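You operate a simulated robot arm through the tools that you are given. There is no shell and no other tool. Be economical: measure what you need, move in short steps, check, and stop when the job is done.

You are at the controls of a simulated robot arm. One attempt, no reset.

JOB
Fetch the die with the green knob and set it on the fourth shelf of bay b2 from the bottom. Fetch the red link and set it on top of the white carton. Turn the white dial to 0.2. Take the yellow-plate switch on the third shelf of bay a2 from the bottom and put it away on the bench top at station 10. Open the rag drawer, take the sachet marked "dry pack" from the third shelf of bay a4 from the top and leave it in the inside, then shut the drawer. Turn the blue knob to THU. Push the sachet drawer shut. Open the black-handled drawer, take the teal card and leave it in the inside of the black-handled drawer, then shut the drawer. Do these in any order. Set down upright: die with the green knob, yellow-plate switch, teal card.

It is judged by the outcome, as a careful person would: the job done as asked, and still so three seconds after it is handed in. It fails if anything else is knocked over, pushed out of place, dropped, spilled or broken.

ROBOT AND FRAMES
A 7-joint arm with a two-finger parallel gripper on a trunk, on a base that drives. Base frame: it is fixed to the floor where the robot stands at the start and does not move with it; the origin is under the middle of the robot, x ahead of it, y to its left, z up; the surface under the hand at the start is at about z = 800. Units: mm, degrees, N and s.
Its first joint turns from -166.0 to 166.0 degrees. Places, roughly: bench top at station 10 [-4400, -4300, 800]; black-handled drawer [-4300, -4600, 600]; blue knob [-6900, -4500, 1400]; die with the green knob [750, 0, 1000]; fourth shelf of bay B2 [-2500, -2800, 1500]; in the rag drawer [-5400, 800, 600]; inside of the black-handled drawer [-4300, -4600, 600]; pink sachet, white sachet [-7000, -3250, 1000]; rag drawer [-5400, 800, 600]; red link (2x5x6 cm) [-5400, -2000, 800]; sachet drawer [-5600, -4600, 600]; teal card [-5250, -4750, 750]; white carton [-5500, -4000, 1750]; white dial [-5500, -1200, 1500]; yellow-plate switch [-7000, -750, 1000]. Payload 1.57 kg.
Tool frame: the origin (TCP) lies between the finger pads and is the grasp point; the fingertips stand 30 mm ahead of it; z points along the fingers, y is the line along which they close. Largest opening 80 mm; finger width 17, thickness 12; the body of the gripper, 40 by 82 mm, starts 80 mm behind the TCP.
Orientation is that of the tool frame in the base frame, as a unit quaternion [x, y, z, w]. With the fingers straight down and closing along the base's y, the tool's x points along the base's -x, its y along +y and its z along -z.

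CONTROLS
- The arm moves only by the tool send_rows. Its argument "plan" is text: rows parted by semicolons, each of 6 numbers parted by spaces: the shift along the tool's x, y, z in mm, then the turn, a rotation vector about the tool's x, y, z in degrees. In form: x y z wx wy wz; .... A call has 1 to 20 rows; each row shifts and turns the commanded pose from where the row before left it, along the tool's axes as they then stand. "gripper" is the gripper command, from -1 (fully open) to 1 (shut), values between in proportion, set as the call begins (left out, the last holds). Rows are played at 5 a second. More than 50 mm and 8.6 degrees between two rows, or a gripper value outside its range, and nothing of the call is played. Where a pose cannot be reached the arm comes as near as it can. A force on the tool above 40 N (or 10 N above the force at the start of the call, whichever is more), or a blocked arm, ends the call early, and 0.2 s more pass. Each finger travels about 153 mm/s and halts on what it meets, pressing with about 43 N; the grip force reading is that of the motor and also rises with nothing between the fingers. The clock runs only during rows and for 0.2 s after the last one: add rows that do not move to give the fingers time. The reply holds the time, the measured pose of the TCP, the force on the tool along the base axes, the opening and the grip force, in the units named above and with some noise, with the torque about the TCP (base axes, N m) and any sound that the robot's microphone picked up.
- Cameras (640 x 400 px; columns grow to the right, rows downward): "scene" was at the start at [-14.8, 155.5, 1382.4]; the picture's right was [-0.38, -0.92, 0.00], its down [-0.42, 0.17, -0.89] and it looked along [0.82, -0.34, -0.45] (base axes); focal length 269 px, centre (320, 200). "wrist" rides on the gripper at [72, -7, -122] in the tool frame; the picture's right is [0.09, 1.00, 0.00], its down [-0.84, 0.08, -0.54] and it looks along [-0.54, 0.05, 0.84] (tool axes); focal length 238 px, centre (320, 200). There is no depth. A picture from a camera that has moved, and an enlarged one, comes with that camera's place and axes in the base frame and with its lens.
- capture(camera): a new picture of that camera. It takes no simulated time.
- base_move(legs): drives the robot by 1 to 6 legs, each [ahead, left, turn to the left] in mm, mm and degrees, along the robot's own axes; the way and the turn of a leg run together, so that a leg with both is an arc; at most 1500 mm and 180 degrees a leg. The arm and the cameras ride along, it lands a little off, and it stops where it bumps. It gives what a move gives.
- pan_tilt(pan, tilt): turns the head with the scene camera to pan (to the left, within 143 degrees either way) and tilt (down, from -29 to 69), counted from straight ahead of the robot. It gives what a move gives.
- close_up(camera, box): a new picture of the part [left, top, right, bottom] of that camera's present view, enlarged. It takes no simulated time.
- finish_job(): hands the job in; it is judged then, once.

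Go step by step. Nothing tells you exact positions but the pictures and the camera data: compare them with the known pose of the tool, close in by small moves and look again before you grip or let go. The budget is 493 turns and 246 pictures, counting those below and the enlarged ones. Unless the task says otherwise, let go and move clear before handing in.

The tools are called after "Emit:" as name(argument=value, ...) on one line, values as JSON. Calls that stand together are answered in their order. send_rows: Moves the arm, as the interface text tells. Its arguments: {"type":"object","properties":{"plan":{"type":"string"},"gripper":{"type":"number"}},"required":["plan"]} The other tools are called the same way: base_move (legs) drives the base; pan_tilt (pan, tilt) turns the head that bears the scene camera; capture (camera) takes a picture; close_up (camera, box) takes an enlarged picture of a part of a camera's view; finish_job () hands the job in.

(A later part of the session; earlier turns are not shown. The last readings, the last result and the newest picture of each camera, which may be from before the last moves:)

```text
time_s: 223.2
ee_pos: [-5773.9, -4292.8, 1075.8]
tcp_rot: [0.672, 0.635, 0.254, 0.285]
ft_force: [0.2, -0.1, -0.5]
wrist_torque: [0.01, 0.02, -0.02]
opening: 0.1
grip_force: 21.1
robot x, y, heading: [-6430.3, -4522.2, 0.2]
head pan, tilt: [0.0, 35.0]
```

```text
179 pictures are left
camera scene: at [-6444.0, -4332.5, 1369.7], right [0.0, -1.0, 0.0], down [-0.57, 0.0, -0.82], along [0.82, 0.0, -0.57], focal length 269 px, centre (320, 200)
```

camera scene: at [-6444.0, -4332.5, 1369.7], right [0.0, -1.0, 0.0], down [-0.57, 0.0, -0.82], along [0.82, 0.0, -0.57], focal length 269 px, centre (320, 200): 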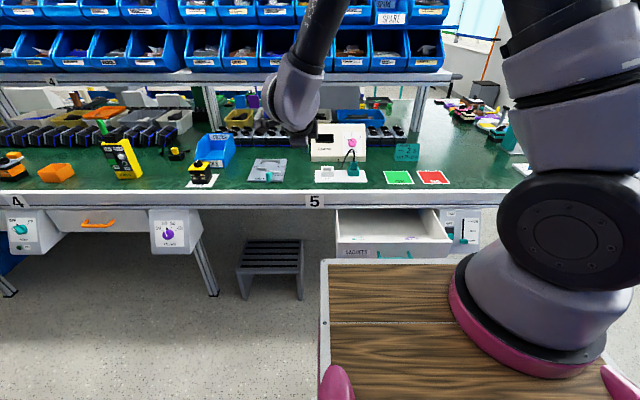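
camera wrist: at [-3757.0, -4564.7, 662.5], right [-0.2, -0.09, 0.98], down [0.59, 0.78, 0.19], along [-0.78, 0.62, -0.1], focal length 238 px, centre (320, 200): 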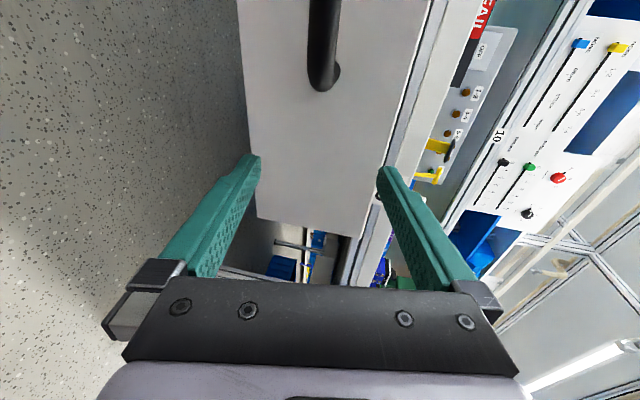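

I see the drawer labelled "SACHETS". The base was blocked moving right, so I look behind to see why.

Emit:
pan_tilt(pan=-135, tilt=50)

Emit:
capture(camera="scene")

Emit:
pan_tilt(pan=135, tilt=50)

Emit:
capture(camera="scene")

```text
time_s: 225.3
ee_pos: [-5774.9, -4293.6, 1076.0]
tcp_rot: [0.672, 0.635, 0.254, 0.283]
ft_force: [-0.3, 0.9, -0.2]
wrist_torque: [0.0, 0.01, 0.0]
opening: 0.1
grip_force: 21.4
robot x, y, heading: [-6431.7, -4523.2, 0.1]
head pan, tilt: [-135.0, 50.0]
```

```text
178 pictures are left
camera scene: at [-6586.6, -4386.9, 1348.0], right [-0.71, 0.71, 0.0], down [0.54, 0.54, -0.64], along [-0.45, -0.45, -0.77], focal length 269 px, centre (320, 200)
```

scene: 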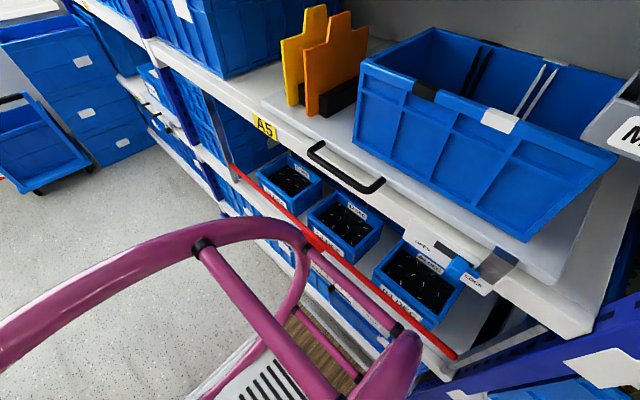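

```text
time_s: 229.1
ee_pos: [-5774.9, -4293.8, 1077.6]
tcp_rot: [0.672, 0.634, 0.254, 0.285]
ft_force: [-0.1, 0.0, -1.0]
wrist_torque: [-0.03, 0.0, -0.01]
opening: 0.0
grip_force: 21.5
robot x, y, heading: [-6434.5, -4522.0, 0.2]
head pan, tilt: [135.0, 50.0]
```

```text
177 pictures are left
camera scene: at [-6586.5, -4278.0, 1348.0], right [0.71, 0.71, 0.0], down [0.54, -0.54, -0.64], along [-0.45, 0.46, -0.77], focal length 269 px, centre (320, 200)
```

scene: 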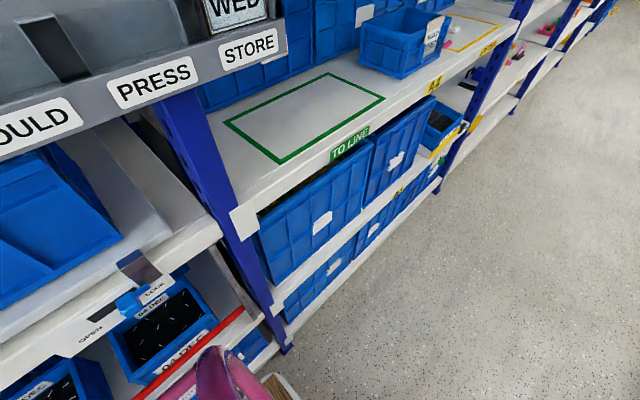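

My rear ring touches the red lip of bay A5. I pull ahead off it, shift right, then reposition the hand.

Emit:
base_move(legs=[[70, 0, 0], [0, -430, 0]])

Emit:
pan_tilt(pan=0, tilt=40)

Emit:
send_rows(plan="40 0 0 0 0 0; 40 0 0 0 0 0; 35 -10 -10 0 0 0; 0 -28 -28 0 0 0; 0 -25 -25 0 0 0; 0 0 0 0 0 0")

Emit:
capture(camera="scene")

```text
time_s: 232.3
ee_pos: [-5704.6, -4718.3, 1076.6]
tcp_rot: [0.672, 0.634, 0.255, 0.285]
ft_force: [-0.1, -0.3, 0.5]
wrist_torque: [0.0, -0.02, -0.01]
opening: 0.0
grip_force: 20.9
robot x, y, heading: [-6362.6, -4949.2, 0.1]
head pan, tilt: [135.0, 50.0]
```

```text
time_s: 234.4
ee_pos: [-5705.3, -4719.1, 1076.4]
tcp_rot: [0.673, 0.634, 0.253, 0.284]
ft_force: [0.0, 0.7, 1.0]
wrist_torque: [-0.01, -0.02, -0.04]
opening: 0.1
grip_force: 21.3
robot x, y, heading: [-6362.1, -4945.5, -0.2]
head pan, tilt: [0.0, 40.0]
```

```text
time_s: 235.8
ee_pos: [-5788.1, -4599.5, 1073.2]
tcp_rot: [0.673, 0.634, 0.254, 0.284]
ft_force: [0.1, 0.4, 0.5]
wrist_torque: [-0.01, 0.01, 0.01]
opening: 0.0
grip_force: 21.2
robot x, y, heading: [-6364.0, -4948.8, -0.2]
head pan, tilt: [0.0, 40.0]
```

```text
176 pictures are left
camera scene: at [-6377.4, -4756.2, 1362.1], right [0.0, -1.0, 0.0], down [-0.64, 0.0, -0.77], along [0.77, 0.0, -0.64], focal length 269 px, centre (320, 200)
```

scene: 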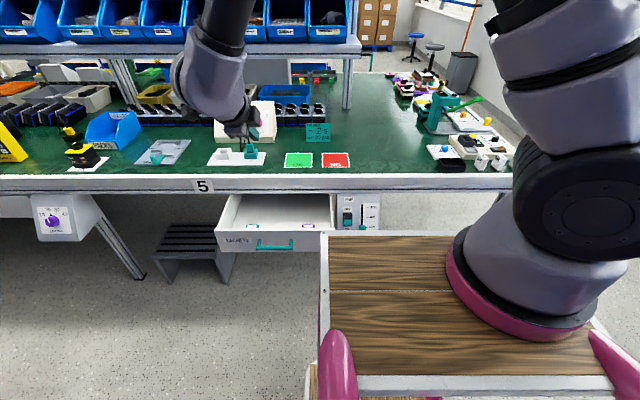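

The drawer's handle is really at about [-5780, -4605, 672]. I back the base 55 mm so the hand clears it, then descend.

Emit:
base_move(legs=[[-55, 0, 0]])

Emit:
send_rows(plan="0 -32.5 32 0 0 0; 0 -32.5 32 0 0 0; 0 -32.5 32 0 0 0; 0 -32.5 32 0 0 0; 0 -32.5 32 0 0 0; 0 -32.5 32 0 0 0; 0 -32.5 32 0 0 0;  0 0 0 0 0 0")

Emit:
close_up(camera="scene", box=[180, 130, 380, 280])

Emit:
capture(camera="wrist")

```text
time_s: 236.8
ee_pos: [-5842.9, -4600.6, 1073.2]
tcp_rot: [0.672, 0.635, 0.254, 0.284]
ft_force: [-0.2, -1.2, 0.6]
wrist_torque: [0.02, 0.04, 0.0]
opening: 0.0
grip_force: 21.3
robot x, y, heading: [-6419.4, -4946.7, 0.1]
head pan, tilt: [0.0, 40.0]
```

```text
time_s: 238.6
ee_pos: [-5845.1, -4606.2, 752.7]
tcp_rot: [0.673, 0.634, 0.253, 0.284]
ft_force: [-0.1, 0.3, 0.0]
wrist_torque: [-0.02, 0.0, -0.01]
opening: 0.0
grip_force: 21.0
robot x, y, heading: [-6415.3, -4944.6, -0.0]
head pan, tilt: [0.0, 40.0]
```

```text
2.67 times, centred on (280, 205) of scene
camera zoom: at [-6432.1, -4756.1, 1362.1], right [0.0, -1.0, 0.0], down [-0.64, 0.0, -0.77], along [0.77, 0.0, -0.64], focal length 718 px, centre (427, 187)
```

zoom: 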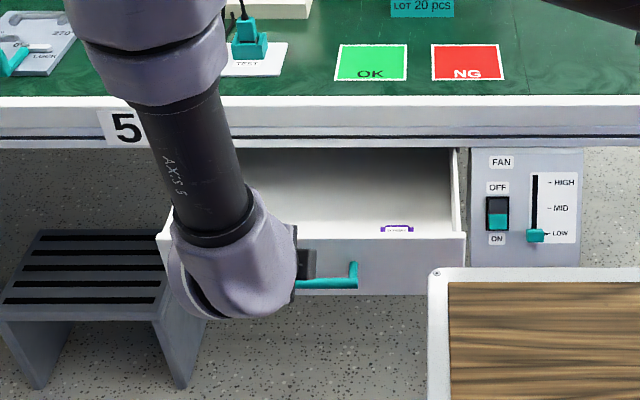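

```text
174 pictures are left
camera wrist: at [-5931.8, -4525.2, 833.9], right [0.71, 0.06, 0.7], down [-0.38, -0.81, 0.45], along [0.59, -0.59, -0.55], focal length 238 px, centre (320, 200)
```

wrist: 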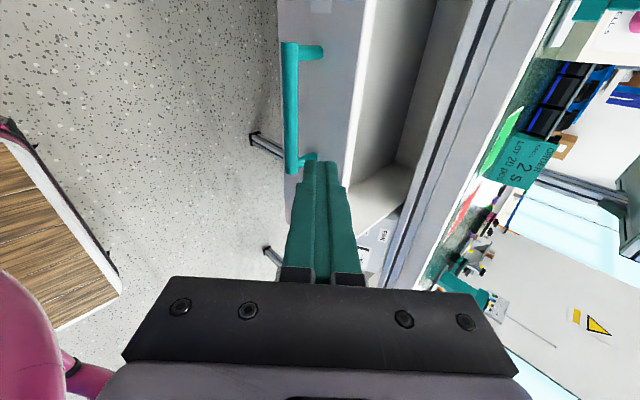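

The handle spans y from -4540 to -4650. I'll push the front panel just to the right of it, at y of about -4697 and z of about 655.

Emit:
send_rows(plan="-30 0 0 0 0 0; -30 0 0 0 0 0; -30 0 0 0 0 0; 0 -27 27 0 0 0; 0 -27 27 0 0 0; 0 0 0 0 0 0")

Emit:
capture(camera="wrist")

Emit:
close_up(camera="scene", box=[180, 130, 380, 280])

```text
time_s: 240.0
ee_pos: [-5852.2, -4698.3, 677.3]
tcp_rot: [0.672, 0.635, 0.254, 0.284]
ft_force: [0.2, -0.4, 0.4]
wrist_torque: [0.0, -0.01, 0.01]
opening: 0.0
grip_force: 20.8
robot x, y, heading: [-6415.6, -4943.2, -0.1]
head pan, tilt: [0.0, 40.0]
```

```text
173 pictures are left
camera wrist: at [-5938.0, -4616.8, 757.6], right [0.71, 0.06, 0.7], down [-0.38, -0.81, 0.45], along [0.59, -0.59, -0.55], focal length 238 px, centre (320, 200)
```

wrist: 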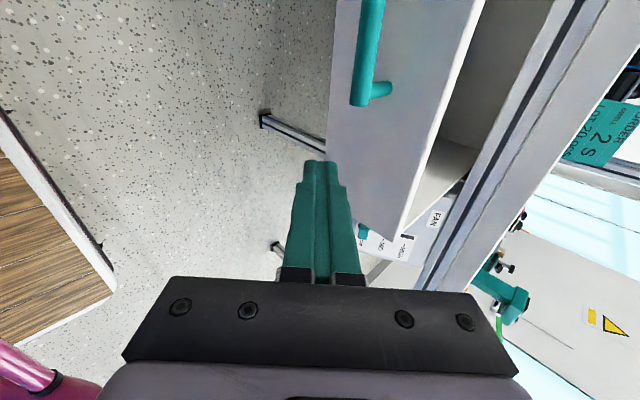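

```text
2.67 times, centred on (280, 205) of scene
camera zoom: at [-6432.0, -4756.1, 1362.1], right [0.0, -1.0, 0.0], down [-0.64, 0.0, -0.77], along [0.77, 0.0, -0.64], focal length 718 px, centre (427, 187)
```

zoom: 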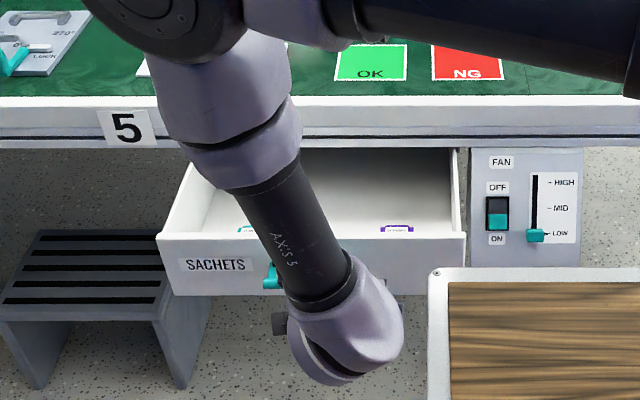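

Clear to push. I advance straight ahead towards the panel and on, watching the force.

Emit:
send_rows(plan="1 21 21 0 0 0; 1 21 21 0 0 0; 1 14 14 0 0 0; 1 14 14 0 0 0; 1 14 14 0 0 0; 1 14 14 0 0 0; 1 14 14 0 0 0; 1 14 14 0 0 0; 1 14 14 0 0 0; 1 14 14 0 0 0; 0 0 0 0 0 0")

Emit:
close_up(camera="scene", box=[180, 130, 380, 280])

```text
time_s: 242.4
ee_pos: [-5633.1, -4700.7, 676.0]
tcp_rot: [0.672, 0.634, 0.254, 0.285]
ft_force: [-0.7, 0.1, 0.7]
wrist_torque: [-0.02, 0.02, 0.0]
opening: 0.0
grip_force: 21.3
robot x, y, heading: [-6418.6, -4945.7, -0.3]
head pan, tilt: [0.0, 40.0]
```

```text
2.67 times, centred on (280, 205) of scene
camera zoom: at [-6432.0, -4756.1, 1362.1], right [0.0, -1.0, 0.0], down [-0.64, 0.0, -0.77], along [0.77, 0.0, -0.64], focal length 718 px, centre (427, 187)
```

zoom: 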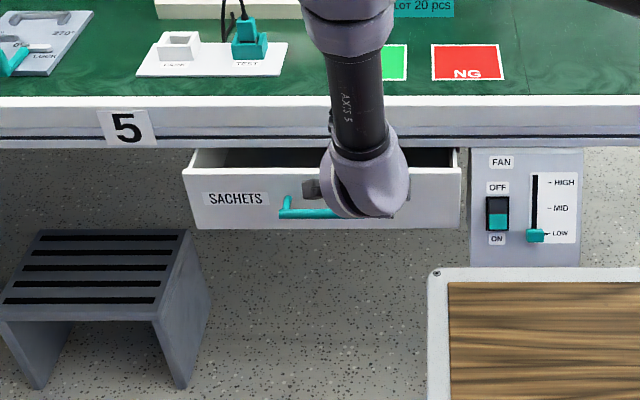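

It's moving smoothly and has a little way to go. I keep pushing.

Emit:
send_rows(plan="0 7 7 0 0 0; 0 7 7 0 0 0; 0 7 7 0 0 0; 0 7 7 0 0 0; 0 7 7 0 0 0; 0 7 7 0 0 0; 0 7 7 0 0 0; 0 7 7 0 0 0; 0 0 0 0 0 0")

Emit:
close_up(camera="scene", box=[180, 130, 380, 280])

```text
time_s: 243.9
ee_pos: [-5577.7, -4703.4, 676.2]
tcp_rot: [0.674, 0.635, 0.251, 0.282]
ft_force: [-12.0, -2.1, 8.4]
wrist_torque: [0.01, -0.1, 0.04]
opening: 0.3
grip_force: 20.8
robot x, y, heading: [-6423.0, -4949.0, -0.3]
head pan, tilt: [0.0, 40.0]
stopped in row 7: the force on the tool passed its limit at 61 N (the readings are from after the stop); the commanded pose is now the measured one
```

```text
2.67 times, centred on (280, 205) of scene
camera zoom: at [-6433.1, -4756.4, 1362.1], right [0.0, -1.0, 0.0], down [-0.64, 0.0, -0.77], along [0.77, 0.0, -0.64], focal length 718 px, centre (427, 187)
```

zoom: 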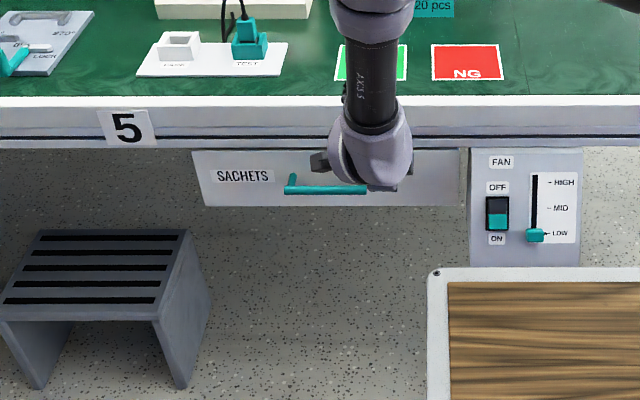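

The sachet drawer is shut. I withdraw, raise the arm and point the tool straight down for the teal card.

Emit:
send_rows(plan="0 -28 -28 0 0 0; 0 -28 -28 0 0 0; 0 -28 -28 0 0 0; 0 32.5 -32 0 0 0; 0 32.5 -32 0 0 0; 0 32.5 -32 0 0 0; 0 32.5 -32 0 0 0; 0 32.5 -32 0 0 0; 0 32.5 -32 0 0 0; 0 32.5 -32 0 0 0; 0 32.5 -32 0 0 0; 0 32.5 -32 0 0 0;0 0 0 0 0 0", gripper=-1)

Emit:
send_rows(plan="0 0 0 7.5 0 0; 0 0 0 7.5 0 0; 0 0 0 7.5 0 0; 0 0 0 7.5 0 0; 0 0 0 7.5 0 0; 0 0 0 7.5 0 0; 0 0 0 0 0 0")

Emit:
capture(camera="scene")

```text
time_s: 246.7
ee_pos: [-5686.9, -4688.9, 1087.9]
tcp_rot: [0.673, 0.635, 0.252, 0.284]
ft_force: [-0.1, 0.6, -0.5]
wrist_torque: [0.01, 0.0, -0.01]
opening: 80.2
grip_force: 0.0
robot x, y, heading: [-6421.0, -4945.8, -0.2]
head pan, tilt: [0.0, 40.0]
```

```text
time_s: 248.3
ee_pos: [-5685.6, -4689.6, 1086.0]
tcp_rot: [0.73, 0.683, -0.01, 0.002]
ft_force: [-0.2, -1.0, 0.1]
wrist_torque: [0.0, 0.01, -0.01]
opening: 79.8
grip_force: 0.1
robot x, y, heading: [-6416.2, -4948.2, -0.1]
head pan, tilt: [0.0, 40.0]
```

```text
169 pictures are left
camera scene: at [-6432.3, -4756.3, 1362.1], right [0.0, -1.0, 0.0], down [-0.64, 0.0, -0.77], along [0.77, 0.0, -0.64], focal length 269 px, centre (320, 200)
```

scene: 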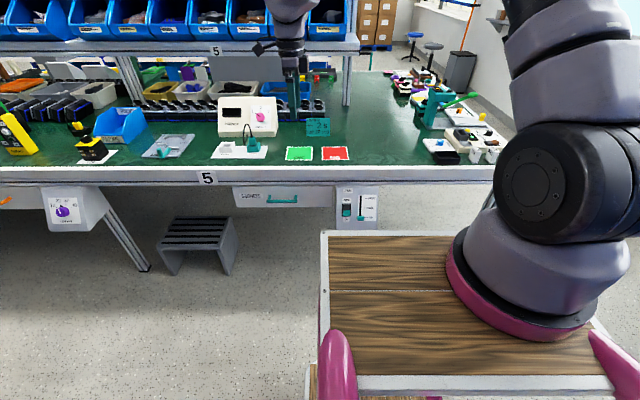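

The tool points down. I drive ahead 290 mm, square up the yaw, and move above the card.

Emit:
base_move(legs=[[290, 0, 0]])

Emit:
send_rows(plan="0 0 0 0 0 -3.8; -22 37 0 0 0 0; -22 37 0 0 0 0; -22 37 0 0 0 0; 0 0 40 0 0 0; 0 0 40 0 0 0; 0 0 0 0 0 0")

Emit:
capture(camera="wrist")

Emit:
capture(camera="scene")

```text
time_s: 250.3
ee_pos: [-5396.3, -4690.8, 1087.7]
tcp_rot: [0.73, 0.683, -0.01, 0.003]
ft_force: [0.3, 0.6, -0.3]
wrist_torque: [-0.01, 0.0, 0.0]
opening: 80.2
grip_force: 0.1
robot x, y, heading: [-6129.2, -4950.4, 0.0]
head pan, tilt: [0.0, 40.0]
```

```text
time_s: 251.9
ee_pos: [-5287.8, -4759.6, 1008.8]
tcp_rot: [0.707, 0.708, -0.011, 0.003]
ft_force: [-0.8, 0.5, 0.3]
wrist_torque: [0.01, -0.01, -0.03]
opening: 79.9
grip_force: 0.0
robot x, y, heading: [-6127.4, -4946.7, -0.3]
head pan, tilt: [0.0, 40.0]
```

```text
168 pictures are left
camera wrist: at [-5294.1, -4683.5, 1129.4], right [1.0, 0.09, -0.01], down [0.08, -0.83, 0.56], along [0.04, -0.56, -0.83], focal length 238 px, centre (320, 200)
```

wrist: 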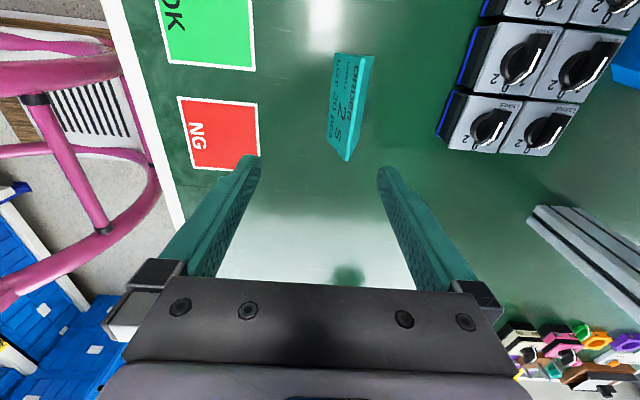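

```text
167 pictures are left
camera scene: at [-6141.9, -4756.9, 1362.1], right [0.0, -1.0, 0.0], down [-0.64, 0.0, -0.77], along [0.77, 0.0, -0.64], focal length 269 px, centre (320, 200)
```

scene: 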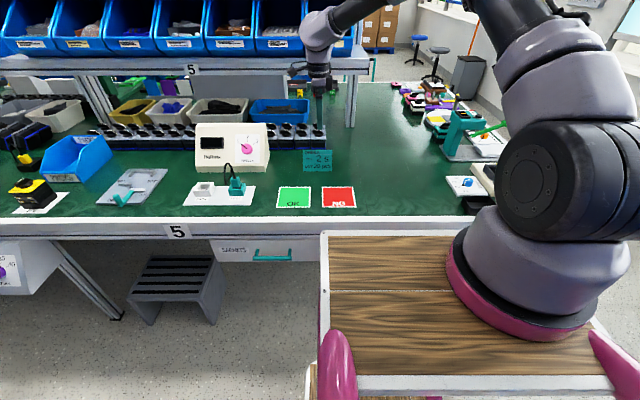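

The card's ridge lies about 25-30 mm further in than the fingers' middle. I shift and lower for a second look.

Emit:
send_rows(plan="0 14 30 0 0 0; 0 14 30 0 0 0; 0 0 0 0 0 0")

Emit:
capture(camera="wrist")

Emit:
close_up(camera="scene", box=[260, 60, 380, 180])

```text
time_s: 252.7
ee_pos: [-5262.8, -4760.3, 949.1]
tcp_rot: [0.707, 0.707, -0.011, 0.003]
ft_force: [0.2, 0.1, 0.4]
wrist_torque: [0.01, 0.01, 0.0]
opening: 80.1
grip_force: 0.0
robot x, y, heading: [-6126.7, -4948.8, -0.3]
head pan, tilt: [0.0, 40.0]
```

```text
166 pictures are left
camera wrist: at [-5268.3, -4684.4, 1068.3], right [1.0, 0.09, -0.01], down [0.08, -0.83, 0.56], along [0.04, -0.56, -0.83], focal length 238 px, centre (320, 200)
```

wrist: 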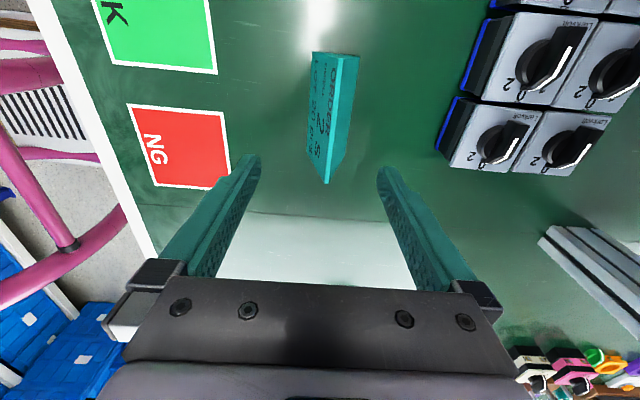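

```text
3.33 times, centred on (320, 120) of scene
camera zoom: at [-6142.0, -4756.9, 1362.1], right [0.0, -1.0, 0.0], down [-0.64, 0.0, -0.77], along [0.77, 0.0, -0.64], focal length 898 px, centre (320, 467)
```

zoom: 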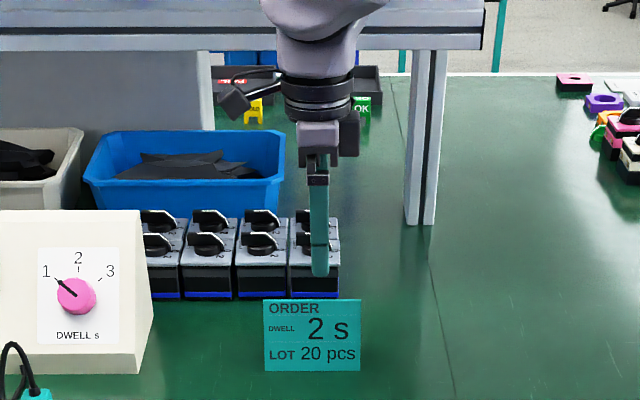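

The card's middle is at about [-5252, -4755]. I shift 10 mm and descend until the fingertips are just above the bench.

Emit:
send_rows(plan="2 5 30 0 0 0; 3 5 30 0 0 0; 0 0 30 0 0 0; 0 0 12 0 0 0; 0 0 0 0 0 0")

Emit:
capture(camera="wrist")

Emit:
close_up(camera="scene", box=[260, 60, 380, 180])

```text
time_s: 253.9
ee_pos: [-5252.2, -4757.3, 846.6]
tcp_rot: [0.707, 0.707, -0.011, 0.003]
ft_force: [-0.3, 0.0, -0.1]
wrist_torque: [0.0, -0.02, 0.02]
opening: 80.1
grip_force: 0.0
robot x, y, heading: [-6131.1, -4941.4, -0.0]
head pan, tilt: [0.0, 40.0]
```

```text
164 pictures are left
camera wrist: at [-5258.0, -4680.9, 966.3], right [1.0, 0.09, -0.01], down [0.08, -0.83, 0.56], along [0.04, -0.56, -0.83], focal length 238 px, centre (320, 200)
```

wrist: 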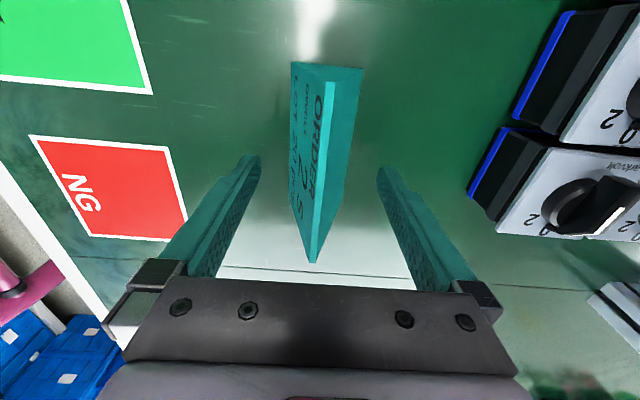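

```text
3.33 times, centred on (320, 120) of scene
camera zoom: at [-6141.9, -4756.9, 1362.1], right [0.0, -1.0, 0.0], down [-0.64, 0.0, -0.77], along [0.77, 0.0, -0.64], focal length 898 px, centre (320, 467)
```

zoom: 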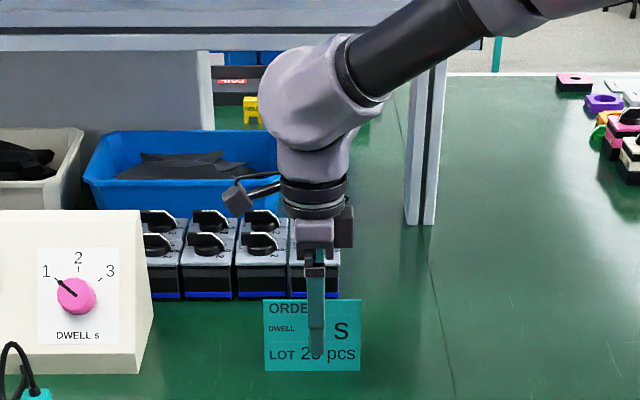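

Well centred. I close on the card and lift a little.

Emit:
send_rows(plan="0 0 4 0 0 0; 0 0 0 0 0 0; 0 0 0 0 0 0; 0 0 0 0 0 0; 0 0 0 0 0 0", gripper=1)

Emit:
send_rows(plan="0 0 -10 0 0 0; 0 0 -10 0 0 0; 0 0 -10 0 0 0; 0 0 0 0 0 0")

Emit:
capture(camera="wrist")

Emit:
close_up(camera="scene", box=[260, 60, 380, 180])

```text
time_s: 255.1
ee_pos: [-5251.4, -4755.4, 842.7]
tcp_rot: [0.708, 0.706, -0.01, 0.004]
ft_force: [0.4, -1.0, 16.8]
wrist_torque: [-0.03, 0.0, -0.02]
opening: 27.9
grip_force: 37.9
robot x, y, heading: [-6130.2, -4947.0, -0.2]
head pan, tilt: [0.0, 40.0]
```

```text
time_s: 256.1
ee_pos: [-5250.3, -4754.8, 871.4]
tcp_rot: [0.707, 0.707, -0.011, 0.003]
ft_force: [1.0, 0.3, 0.1]
wrist_torque: [0.01, -0.01, 0.01]
opening: 28.0
grip_force: 38.7
robot x, y, heading: [-6126.5, -4947.6, -0.5]
head pan, tilt: [0.0, 40.0]
```

```text
162 pictures are left
camera wrist: at [-5256.8, -4680.1, 992.0], right [1.0, 0.09, -0.01], down [0.08, -0.83, 0.56], along [0.04, -0.56, -0.83], focal length 238 px, centre (320, 200)
```

wrist: 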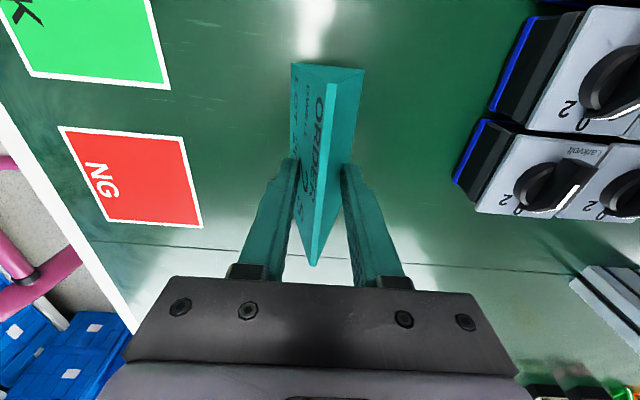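

```text
3.33 times, centred on (320, 120) of scene
camera zoom: at [-6141.8, -4756.9, 1362.1], right [0.0, -1.0, 0.0], down [-0.64, 0.0, -0.77], along [0.77, 0.0, -0.64], focal length 898 px, centre (320, 467)
```

zoom: 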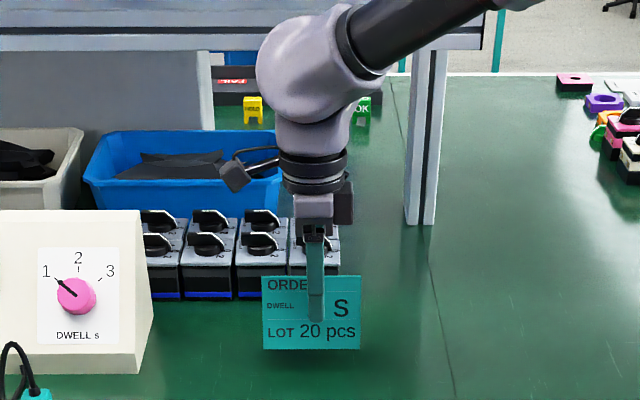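

The card is held upright. I lift, back off, retract the arm and travel back round to the black-handled drawer.

Emit:
send_rows(plan="0 0 -40 0 0 0; 0 0 -30 0 0 0; 0 0 0 0 0 0")

Emit:
base_move(legs=[[-255, 0, 0]])

Emit:
send_rows(plan="0 -35 -35 0 0 0; 0 -35 -35 0 0 0; 0 -35 -35 0 0 0; 0 -35 -35 0 0 0; -30 -35 -10 0 0 0; -30 -35 -10 0 0 0; -35 0 0 0 0 0; -35 0 0 0 0 0; -35 0 0 0 0 0; -35 0 0 0 0 0; 0 0 0 0 0 0")

Emit:
base_move(legs=[[0, -1040, 0]])

Emit:
capture(camera="scene")

```text
time_s: 256.9
ee_pos: [-5250.9, -4755.5, 941.2]
tcp_rot: [0.707, 0.707, -0.01, 0.003]
ft_force: [0.1, 0.5, -0.8]
wrist_torque: [-0.01, 0.0, 0.02]
opening: 28.2
grip_force: 38.3
robot x, y, heading: [-6129.6, -4946.7, -0.5]
head pan, tilt: [0.0, 40.0]
```

```text
time_s: 258.7
ee_pos: [-5508.0, -4755.7, 940.7]
tcp_rot: [0.708, 0.707, -0.011, 0.003]
ft_force: [0.0, 0.3, -0.8]
wrist_torque: [0.01, 0.01, -0.02]
opening: 27.7
grip_force: 38.2
robot x, y, heading: [-6382.9, -4946.5, -0.3]
head pan, tilt: [0.0, 40.0]
```

```text
time_s: 261.1
ee_pos: [-5716.4, -4950.3, 1104.8]
tcp_rot: [0.707, 0.707, -0.01, 0.004]
ft_force: [0.2, -1.0, 0.3]
wrist_torque: [0.0, -0.05, 0.02]
opening: 27.9
grip_force: 38.9
robot x, y, heading: [-6385.3, -4946.7, -0.1]
head pan, tilt: [0.0, 40.0]
```

```text
time_s: 266.4
ee_pos: [-5718.6, -5974.1, 1104.7]
tcp_rot: [0.707, 0.707, -0.01, 0.003]
ft_force: [-0.3, 0.6, -0.4]
wrist_torque: [-0.02, 0.06, 0.03]
opening: 27.0
grip_force: 37.7
robot x, y, heading: [-6384.9, -5971.9, 0.0]
head pan, tilt: [0.0, 40.0]
```

```text
160 pictures are left
camera scene: at [-6400.1, -5782.6, 1362.1], right [0.0, -1.0, 0.0], down [-0.64, 0.0, -0.77], along [0.77, 0.0, -0.64], focal length 269 px, centre (320, 200)
```

scene: 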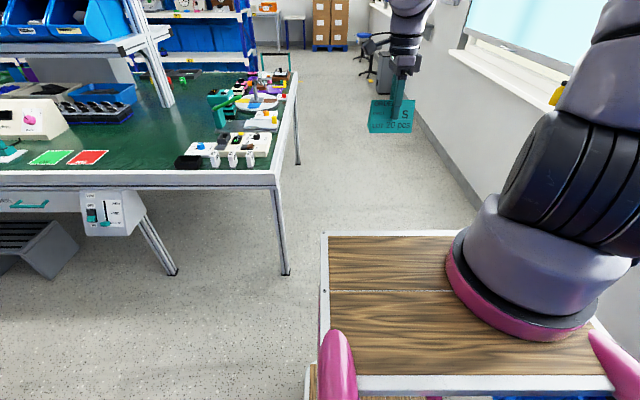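

I drive along the end of the island, then turn around in the open area.

Emit:
base_move(legs=[[1350, -40, 0], [1330, 0, 0]])

Emit:
pan_tilt(pan=30, tilt=25)

Emit:
capture(camera="scene")

```text
time_s: 279.5
ee_pos: [-3018.8, -6083.4, 1104.2]
tcp_rot: [0.714, 0.7, -0.011, 0.004]
ft_force: [0.0, 0.1, -0.8]
wrist_torque: [-0.01, -0.01, 0.01]
opening: 25.4
grip_force: 37.0
robot x, y, heading: [-3686.6, -6067.2, -1.4]
head pan, tilt: [0.0, 40.0]
```

```text
time_s: 280.5
ee_pos: [-3019.2, -6083.2, 1104.7]
tcp_rot: [0.713, 0.701, -0.012, 0.003]
ft_force: [0.5, 0.1, -0.1]
wrist_torque: [0.02, 0.01, 0.02]
opening: 25.6
grip_force: 36.7
robot x, y, heading: [-3682.3, -6069.2, -1.1]
head pan, tilt: [30.0, 25.0]
```

```text
159 pictures are left
camera scene: at [-3701.3, -5830.8, 1385.4], right [0.48, -0.88, 0.0], down [-0.37, -0.2, -0.91], along [0.79, 0.44, -0.42], focal length 269 px, centre (320, 200)
```

scene: 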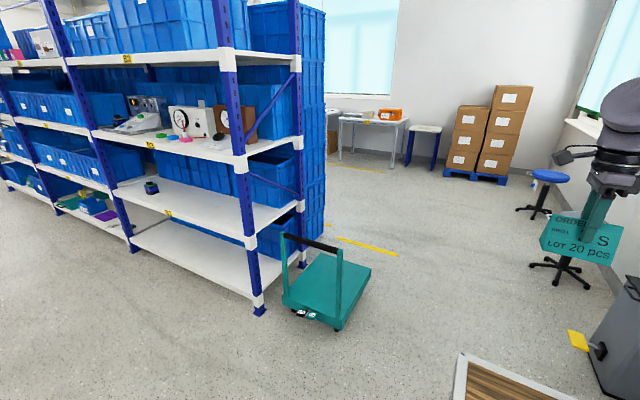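

The grip opening is creeping down, so the wedge-shaped card may be slipping slightly. I go straight on, turning left and moving to the drawer.

Emit:
base_move(legs=[[0, 0, 180]])

Emit:
base_move(legs=[[-310, 0, 1], [0, -1440, 0]])

Emit:
pan_tilt(pan=0, tilt=40)

Emit:
capture(camera="scene")

Emit:
capture(camera="wrist")

```text
time_s: 288.1
ee_pos: [-4353.4, -6024.2, 1104.7]
tcp_rot: [-0.685, 0.728, 0.002, 0.01]
ft_force: [0.4, 0.8, 0.0]
wrist_torque: [-0.03, 0.0, -0.03]
opening: 24.6
grip_force: 36.3
robot x, y, heading: [-3686.5, -6067.4, 176.4]
head pan, tilt: [30.0, 25.0]
```

```text
time_s: 297.0
ee_pos: [-3982.6, -4622.1, 1105.4]
tcp_rot: [-0.696, 0.718, 0.002, 0.01]
ft_force: [0.4, -0.1, -0.8]
wrist_torque: [-0.02, -0.03, 0.0]
opening: 23.3
grip_force: 35.9
robot x, y, heading: [-3314.7, -4643.7, 178.1]
head pan, tilt: [30.0, 25.0]
```

```text
time_s: 298.0
ee_pos: [-3982.1, -4621.5, 1105.3]
tcp_rot: [-0.697, 0.717, 0.002, 0.011]
ft_force: [-0.5, 0.2, -0.6]
wrist_torque: [-0.02, 0.0, 0.01]
opening: 23.5
grip_force: 35.6
robot x, y, heading: [-3317.2, -4647.2, 178.0]
head pan, tilt: [0.0, 40.0]
```

```text
158 pictures are left
camera scene: at [-3305.6, -4834.4, 1362.2], right [0.03, 1.0, 0.0], down [0.64, -0.02, -0.77], along [-0.77, 0.02, -0.64], focal length 269 px, centre (320, 200)
```

scene: 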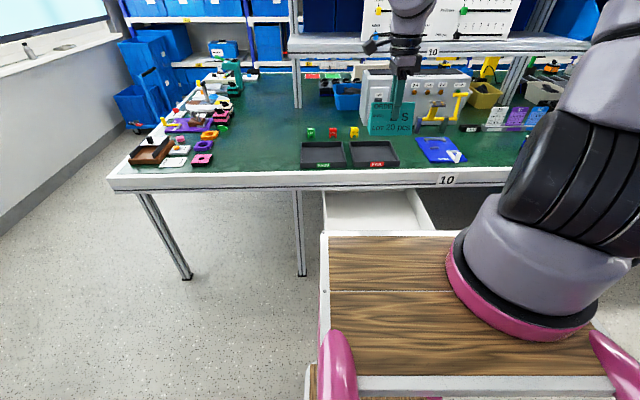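

```text
157 pictures are left
camera wrist: at [-3978.9, -4694.5, 1225.1], right [-1.0, -0.06, -0.01], down [-0.06, 0.83, 0.56], along [-0.02, 0.56, -0.83], focal length 238 px, centre (320, 200)
```

wrist: 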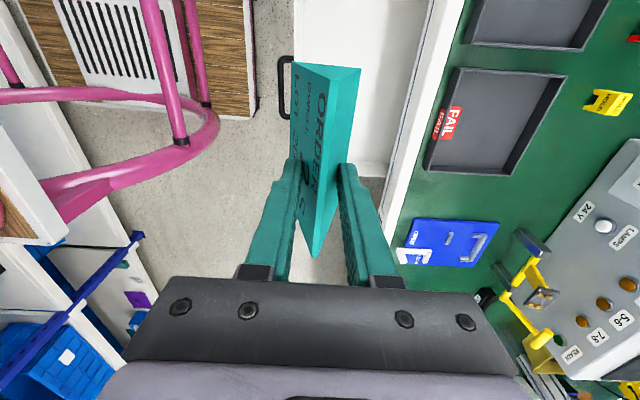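

I position over the drawer's opening, aiming for [-4036, -4600], and descend part way.

Emit:
send_rows(plan="-11 27 0 0 0 0; -11 27 0 0 0 0; 0 0 45 0 0 0; 0 0 45 0 0 0; 0 0 45 0 0 0; 0 0 45 0 0 0; 0 0 45 0 0 0; 0 0 45 0 0 0; 0 0 45 0 0 0; 0 0 0 0 0 0")

Emit:
capture(camera="wrist")

Emit:
close_up(camera="scene", box=[300, 100, 480, 250])

```text
time_s: 300.2
ee_pos: [-4032.0, -4591.8, 790.5]
tcp_rot: [-0.695, 0.719, 0.003, 0.011]
ft_force: [0.7, 0.2, 0.3]
wrist_torque: [-0.01, -0.01, 0.01]
opening: 23.1
grip_force: 35.3
robot x, y, heading: [-3315.2, -4647.0, 178.2]
head pan, tilt: [0.0, 40.0]
```

```text
156 pictures are left
camera wrist: at [-4029.0, -4664.5, 909.7], right [-1.0, -0.06, -0.01], down [-0.06, 0.83, 0.56], along [-0.02, 0.56, -0.83], focal length 238 px, centre (320, 200)
```

wrist: 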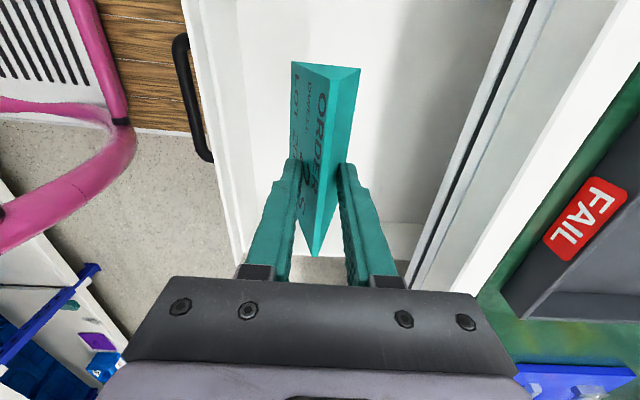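

```text
2.67 times, centred on (390, 175) of scene
camera zoom: at [-3305.6, -4834.3, 1362.1], right [0.03, 1.0, 0.0], down [0.64, -0.02, -0.77], along [-0.77, 0.03, -0.64], focal length 718 px, centre (133, 267)
```

zoom: 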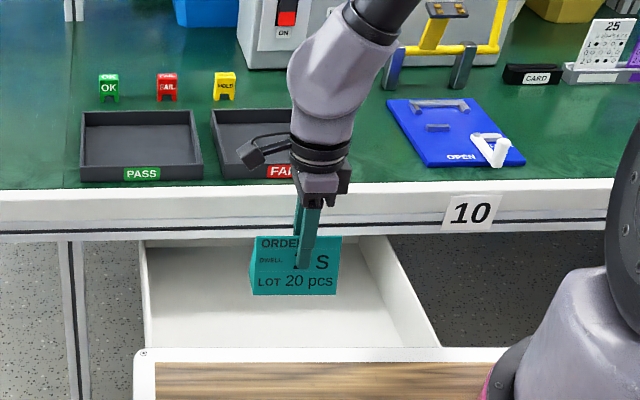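

Good position over the opening. I keep going down.

Emit:
send_rows(plan="0 0 30 0 0 0; 0 0 30 0 0 0; 0 0 30 0 0 0; 0 0 20 0 0 0; 0 0 0 0 0 0")

Emit:
capture(camera="wrist")

Emit:
close_up(camera="scene", box=[300, 100, 480, 250])

```text
time_s: 301.4
ee_pos: [-4030.6, -4588.7, 678.5]
tcp_rot: [-0.696, 0.718, 0.003, 0.01]
ft_force: [-0.4, 0.0, -0.3]
wrist_torque: [-0.01, 0.03, 0.0]
opening: 23.4
grip_force: 35.4
robot x, y, heading: [-3315.1, -4643.7, 178.3]
head pan, tilt: [0.0, 40.0]
```

```text
154 pictures are left
camera wrist: at [-4027.3, -4662.6, 800.4], right [-1.0, -0.06, -0.01], down [-0.06, 0.83, 0.56], along [-0.02, 0.56, -0.83], focal length 238 px, centre (320, 200)
```

wrist: 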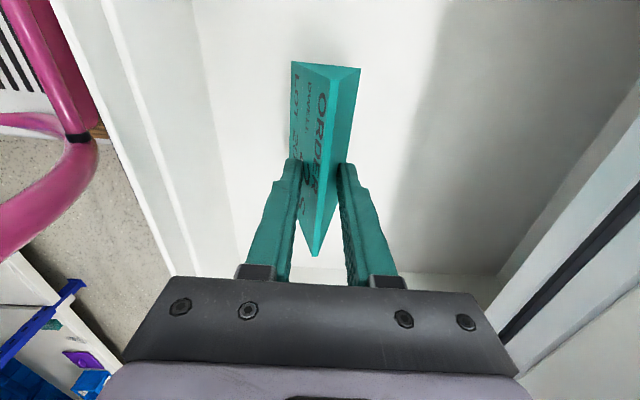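

```text
2.67 times, centred on (390, 175) of scene
camera zoom: at [-3305.6, -4834.3, 1362.1], right [0.03, 1.0, 0.0], down [0.64, -0.02, -0.77], along [-0.77, 0.03, -0.64], focal length 718 px, centre (133, 267)
```

zoom: 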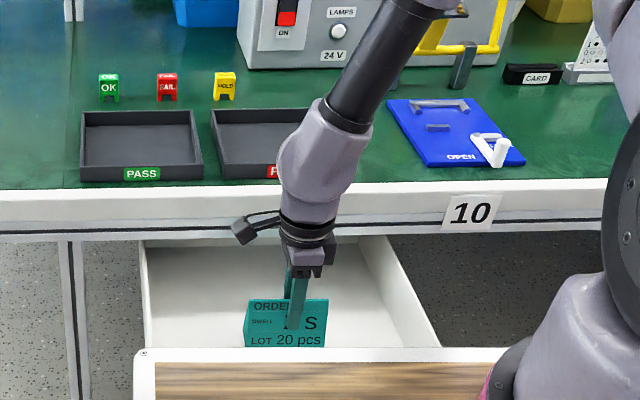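

I'm close to the floor of the drawer, so I creep down until it touches.

Emit:
send_rows(plan="0 0 5 0 0 0; 0 0 5 0 0 0; 0 0 3 0 0 0; 0 0 3 0 0 0; 0 0 2 0 0 0; 0 0 0 0 0 0")

Emit:
send_rows(plan="0 0 2 0 0 0; 0 0 2 0 0 0; 0 0 2 0 0 0; 0 0 0 0 0 0")

Emit:
close_up(camera="scene", box=[350, 180, 440, 250])

```text
time_s: 302.8
ee_pos: [-4029.9, -4588.9, 662.5]
tcp_rot: [-0.696, 0.718, 0.004, 0.01]
ft_force: [0.3, 0.2, -0.3]
wrist_torque: [0.04, 0.01, 0.02]
opening: 23.1
grip_force: 35.5
robot x, y, heading: [-3315.5, -4644.9, 177.9]
head pan, tilt: [0.0, 40.0]
```

```text
time_s: 303.8
ee_pos: [-4030.8, -4589.0, 657.7]
tcp_rot: [-0.696, 0.718, 0.004, 0.009]
ft_force: [-0.3, 2.5, 34.5]
wrist_torque: [-0.13, 0.16, -0.04]
opening: 22.7
grip_force: 35.3
robot x, y, heading: [-3311.0, -4645.7, 178.1]
head pan, tilt: [0.0, 40.0]
```

```text
5.71 times, centred on (395, 215) of scene
camera zoom: at [-3304.6, -4834.3, 1362.1], right [0.03, 1.0, 0.0], down [0.64, -0.02, -0.77], along [-0.77, 0.03, -0.64], focal length 1539 px, centre (-109, 114)
```

zoom: 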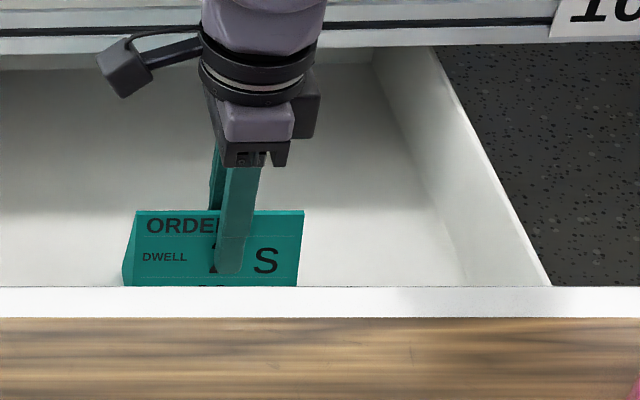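

It has touched the drawer floor. I release and go straight up.

Emit:
send_rows(plan="0 0 -1 0 0 0; 0 0 0 0 0 0; 0 0 0 0 0 0", gripper=-0.2)

Emit:
send_rows(plan="0 0 0 0 0 0; 0 0 -20 0 0 0; 0 0 -40 0 0 0; 0 0 -45 0 0 0; 0 0 -45 0 0 0; 0 0 -45 0 0 0; 0 0 -45 0 0 0; 0 0 0 0 0 0", gripper=-1)

Emit:
capture(camera="wrist")

```text
time_s: 304.6
ee_pos: [-4030.2, -4589.5, 656.3]
tcp_rot: [-0.696, 0.718, 0.003, 0.011]
ft_force: [-0.8, 0.3, -1.1]
wrist_torque: [-0.03, -0.03, 0.0]
opening: 47.9
grip_force: 0.1
robot x, y, heading: [-3311.9, -4646.2, 177.9]
head pan, tilt: [0.0, 40.0]
```

```text
time_s: 306.4
ee_pos: [-4032.3, -4590.6, 897.4]
tcp_rot: [-0.696, 0.718, 0.003, 0.011]
ft_force: [-0.1, 0.7, -0.7]
wrist_torque: [0.03, 0.04, 0.0]
opening: 80.0
grip_force: 0.0
robot x, y, heading: [-3314.7, -4644.4, 178.2]
head pan, tilt: [0.0, 40.0]
```

```text
151 pictures are left
camera wrist: at [-4030.2, -4664.4, 1017.6], right [-1.0, -0.06, -0.01], down [-0.06, 0.83, 0.56], along [-0.02, 0.56, -0.83], focal length 238 px, centre (320, 200)
```

wrist: 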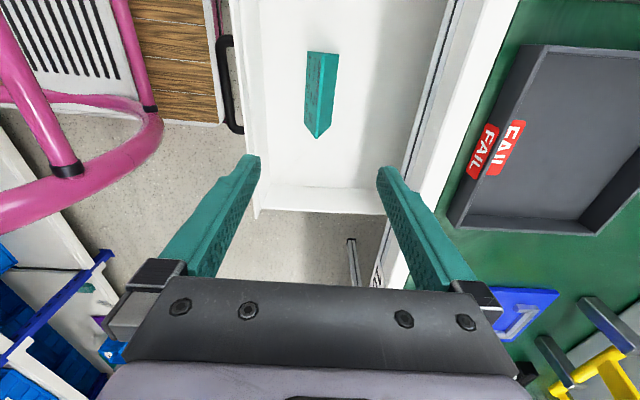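

The card stands upright in the drawer. Now I position to push the drawer shut, with the base moved right and back, the fingers closed and the tool pitched to 45 degrees.

Emit:
base_move(legs=[[0, -440, 2], [-70, 0, 0]])

Emit:
send_rows(plan="0 0 -45 0 0 0; 0 0 -45 0 0 0; 0 -40 0 0 0 0; 0 0 0 -7.5 0 0; 0 0 0 -7.5 0 0; 0 0 0 -7.5 0 0; 0 0 0 -7.5 0 0; 0 0 0 -7.5 0 0; 0 0 0 -7.5 0 0; 0 0 0 0 0 0", gripper=1)

Emit:
pan_tilt(pan=20, tilt=40)

Emit:
capture(camera="scene")

```text
time_s: 309.7
ee_pos: [-3957.1, -4175.5, 897.2]
tcp_rot: [0.707, -0.707, -0.003, -0.01]
ft_force: [0.4, 0.4, 0.2]
wrist_torque: [0.01, 0.01, -0.02]
opening: 80.1
grip_force: 0.0
robot x, y, heading: [-3241.6, -4207.9, 180.1]
head pan, tilt: [0.0, 40.0]
```

```text
time_s: 311.9
ee_pos: [-3920.6, -4178.5, 987.0]
tcp_rot: [0.658, -0.651, -0.274, 0.26]
ft_force: [-0.7, -0.3, 0.5]
wrist_torque: [0.01, 0.0, 0.01]
opening: 0.1
grip_force: 21.3
robot x, y, heading: [-3234.6, -4204.4, 180.1]
head pan, tilt: [0.0, 40.0]
```

```text
time_s: 312.7
ee_pos: [-3920.9, -4178.6, 986.4]
tcp_rot: [0.658, -0.652, -0.273, 0.261]
ft_force: [0.1, 1.0, -0.4]
wrist_torque: [-0.04, 0.0, 0.03]
opening: 0.0
grip_force: 21.6
robot x, y, heading: [-3240.4, -4209.5, 180.1]
head pan, tilt: [20.0, 40.0]
```

```text
150 pictures are left
camera scene: at [-3217.5, -4424.1, 1362.1], right [-0.34, 0.94, 0.0], down [0.6, 0.22, -0.77], along [-0.72, -0.26, -0.64], focal length 269 px, centre (320, 200)
```

scene: 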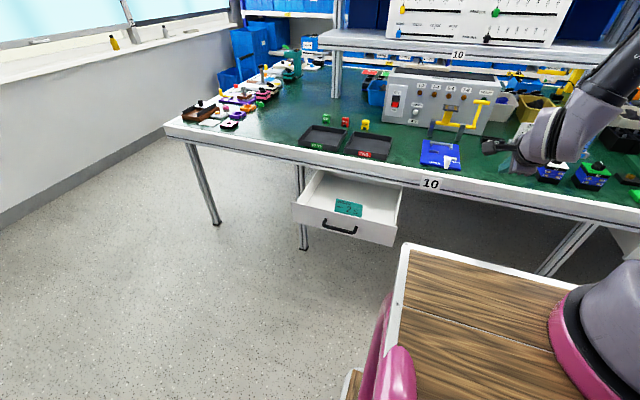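

The card is visible inside. I swing the hand left in front of the drawer, beside the handle, and lower it.

Emit:
send_rows(plan="43 -6.5 -6.5 0 0 0; 43 -6.5 -6.5 0 0 0; 43 -6.5 -6.5 0 0 0; 43 -6.5 -6.5 0 0 0; 43 -6.5 -6.5 0 0 0; 43 -6.5 -6.5 0 0 0; 43 -6.5 -6.5 0 0 0; 0 -31 31 0 0 0; 0 -31 31 0 0 0; 0 -31 31 0 0 0; 0 -31 31 0 0 0; 0 0 0 0 0 0")

Emit:
capture(camera="wrist")

Emit:
capture(camera="scene")

```text
time_s: 315.3
ee_pos: [-3852.4, -4476.8, 807.9]
tcp_rot: [0.658, -0.652, -0.273, 0.261]
ft_force: [-0.5, -0.4, -0.5]
wrist_torque: [-0.01, -0.03, 0.02]
opening: 0.3
grip_force: 20.8
robot x, y, heading: [-3238.8, -4205.0, 180.2]
head pan, tilt: [20.0, 40.0]
```

```text
149 pictures are left
camera wrist: at [-3763.0, -4548.7, 888.3], right [-0.71, -0.11, 0.7], down [0.32, 0.83, 0.46], along [-0.62, 0.55, -0.55], focal length 238 px, centre (320, 200)
```

wrist: 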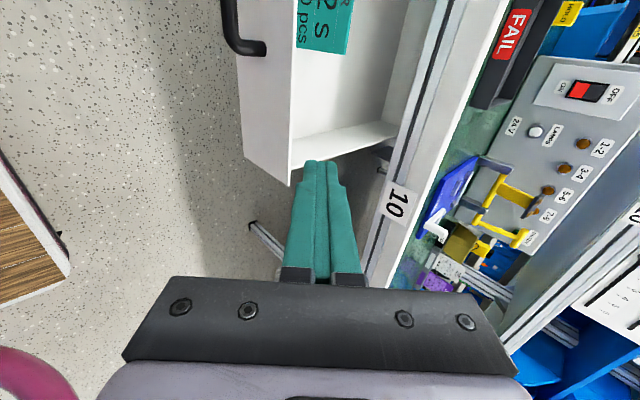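

```text
148 pictures are left
camera scene: at [-3217.4, -4424.2, 1362.1], right [-0.34, 0.94, 0.0], down [0.6, 0.22, -0.77], along [-0.72, -0.26, -0.64], focal length 269 px, centre (320, 200)
```

scene: 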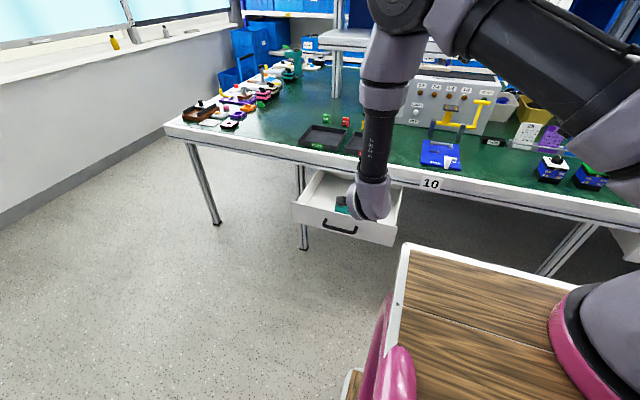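

The fingers are between the handle and the drawer's right edge. I lower and push.

Emit:
send_rows(plan="0 -30.6 30.6 0 0 0; 0 -30.6 30.6 0 0 0; 0 -30.6 30.6 0 0 0; 0 0 0 0 0 0")

Emit:
send_rows(plan="0 14 14 0 0 0; 0 14 14 0 0 0; 0 10 10 0 0 0; 0 10 10 0 0 0; 0 10 10 0 0 0; 0 10 10 0 0 0; 0 10 10 0 0 0; 0 10 10 0 0 0; 0 10 10 0 0 0; 0 10 10 0 0 0; 0 10 10 0 0 0; 0 10 10 0 0 0; 0 10 10 0 0 0; 0 10 10 0 0 0; 0 10 10 0 0 0; 0 10 10 0 0 0; 0 0 0 0 0 0")

Emit:
capture(camera="scene")

```text
time_s: 316.3
ee_pos: [-3849.8, -4474.9, 673.8]
tcp_rot: [0.658, -0.652, -0.273, 0.261]
ft_force: [-0.4, 0.4, 0.2]
wrist_torque: [0.05, 0.0, -0.05]
opening: 0.3
grip_force: 21.5
robot x, y, heading: [-3240.1, -4207.3, 180.1]
head pan, tilt: [20.0, 40.0]
```

```text
time_s: 319.9
ee_pos: [-4087.9, -4473.5, 673.3]
tcp_rot: [0.658, -0.651, -0.273, 0.261]
ft_force: [0.4, 0.3, -0.5]
wrist_torque: [0.01, -0.02, 0.03]
opening: 0.0
grip_force: 21.4
robot x, y, heading: [-3235.7, -4204.6, 180.2]
head pan, tilt: [20.0, 40.0]
```

```text
147 pictures are left
camera scene: at [-3217.5, -4424.2, 1362.1], right [-0.34, 0.94, 0.0], down [0.6, 0.22, -0.77], along [-0.72, -0.26, -0.64], focal length 269 px, centre (320, 200)
```

scene: 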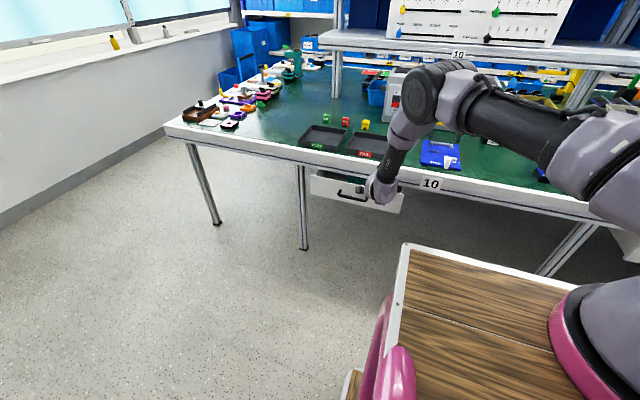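

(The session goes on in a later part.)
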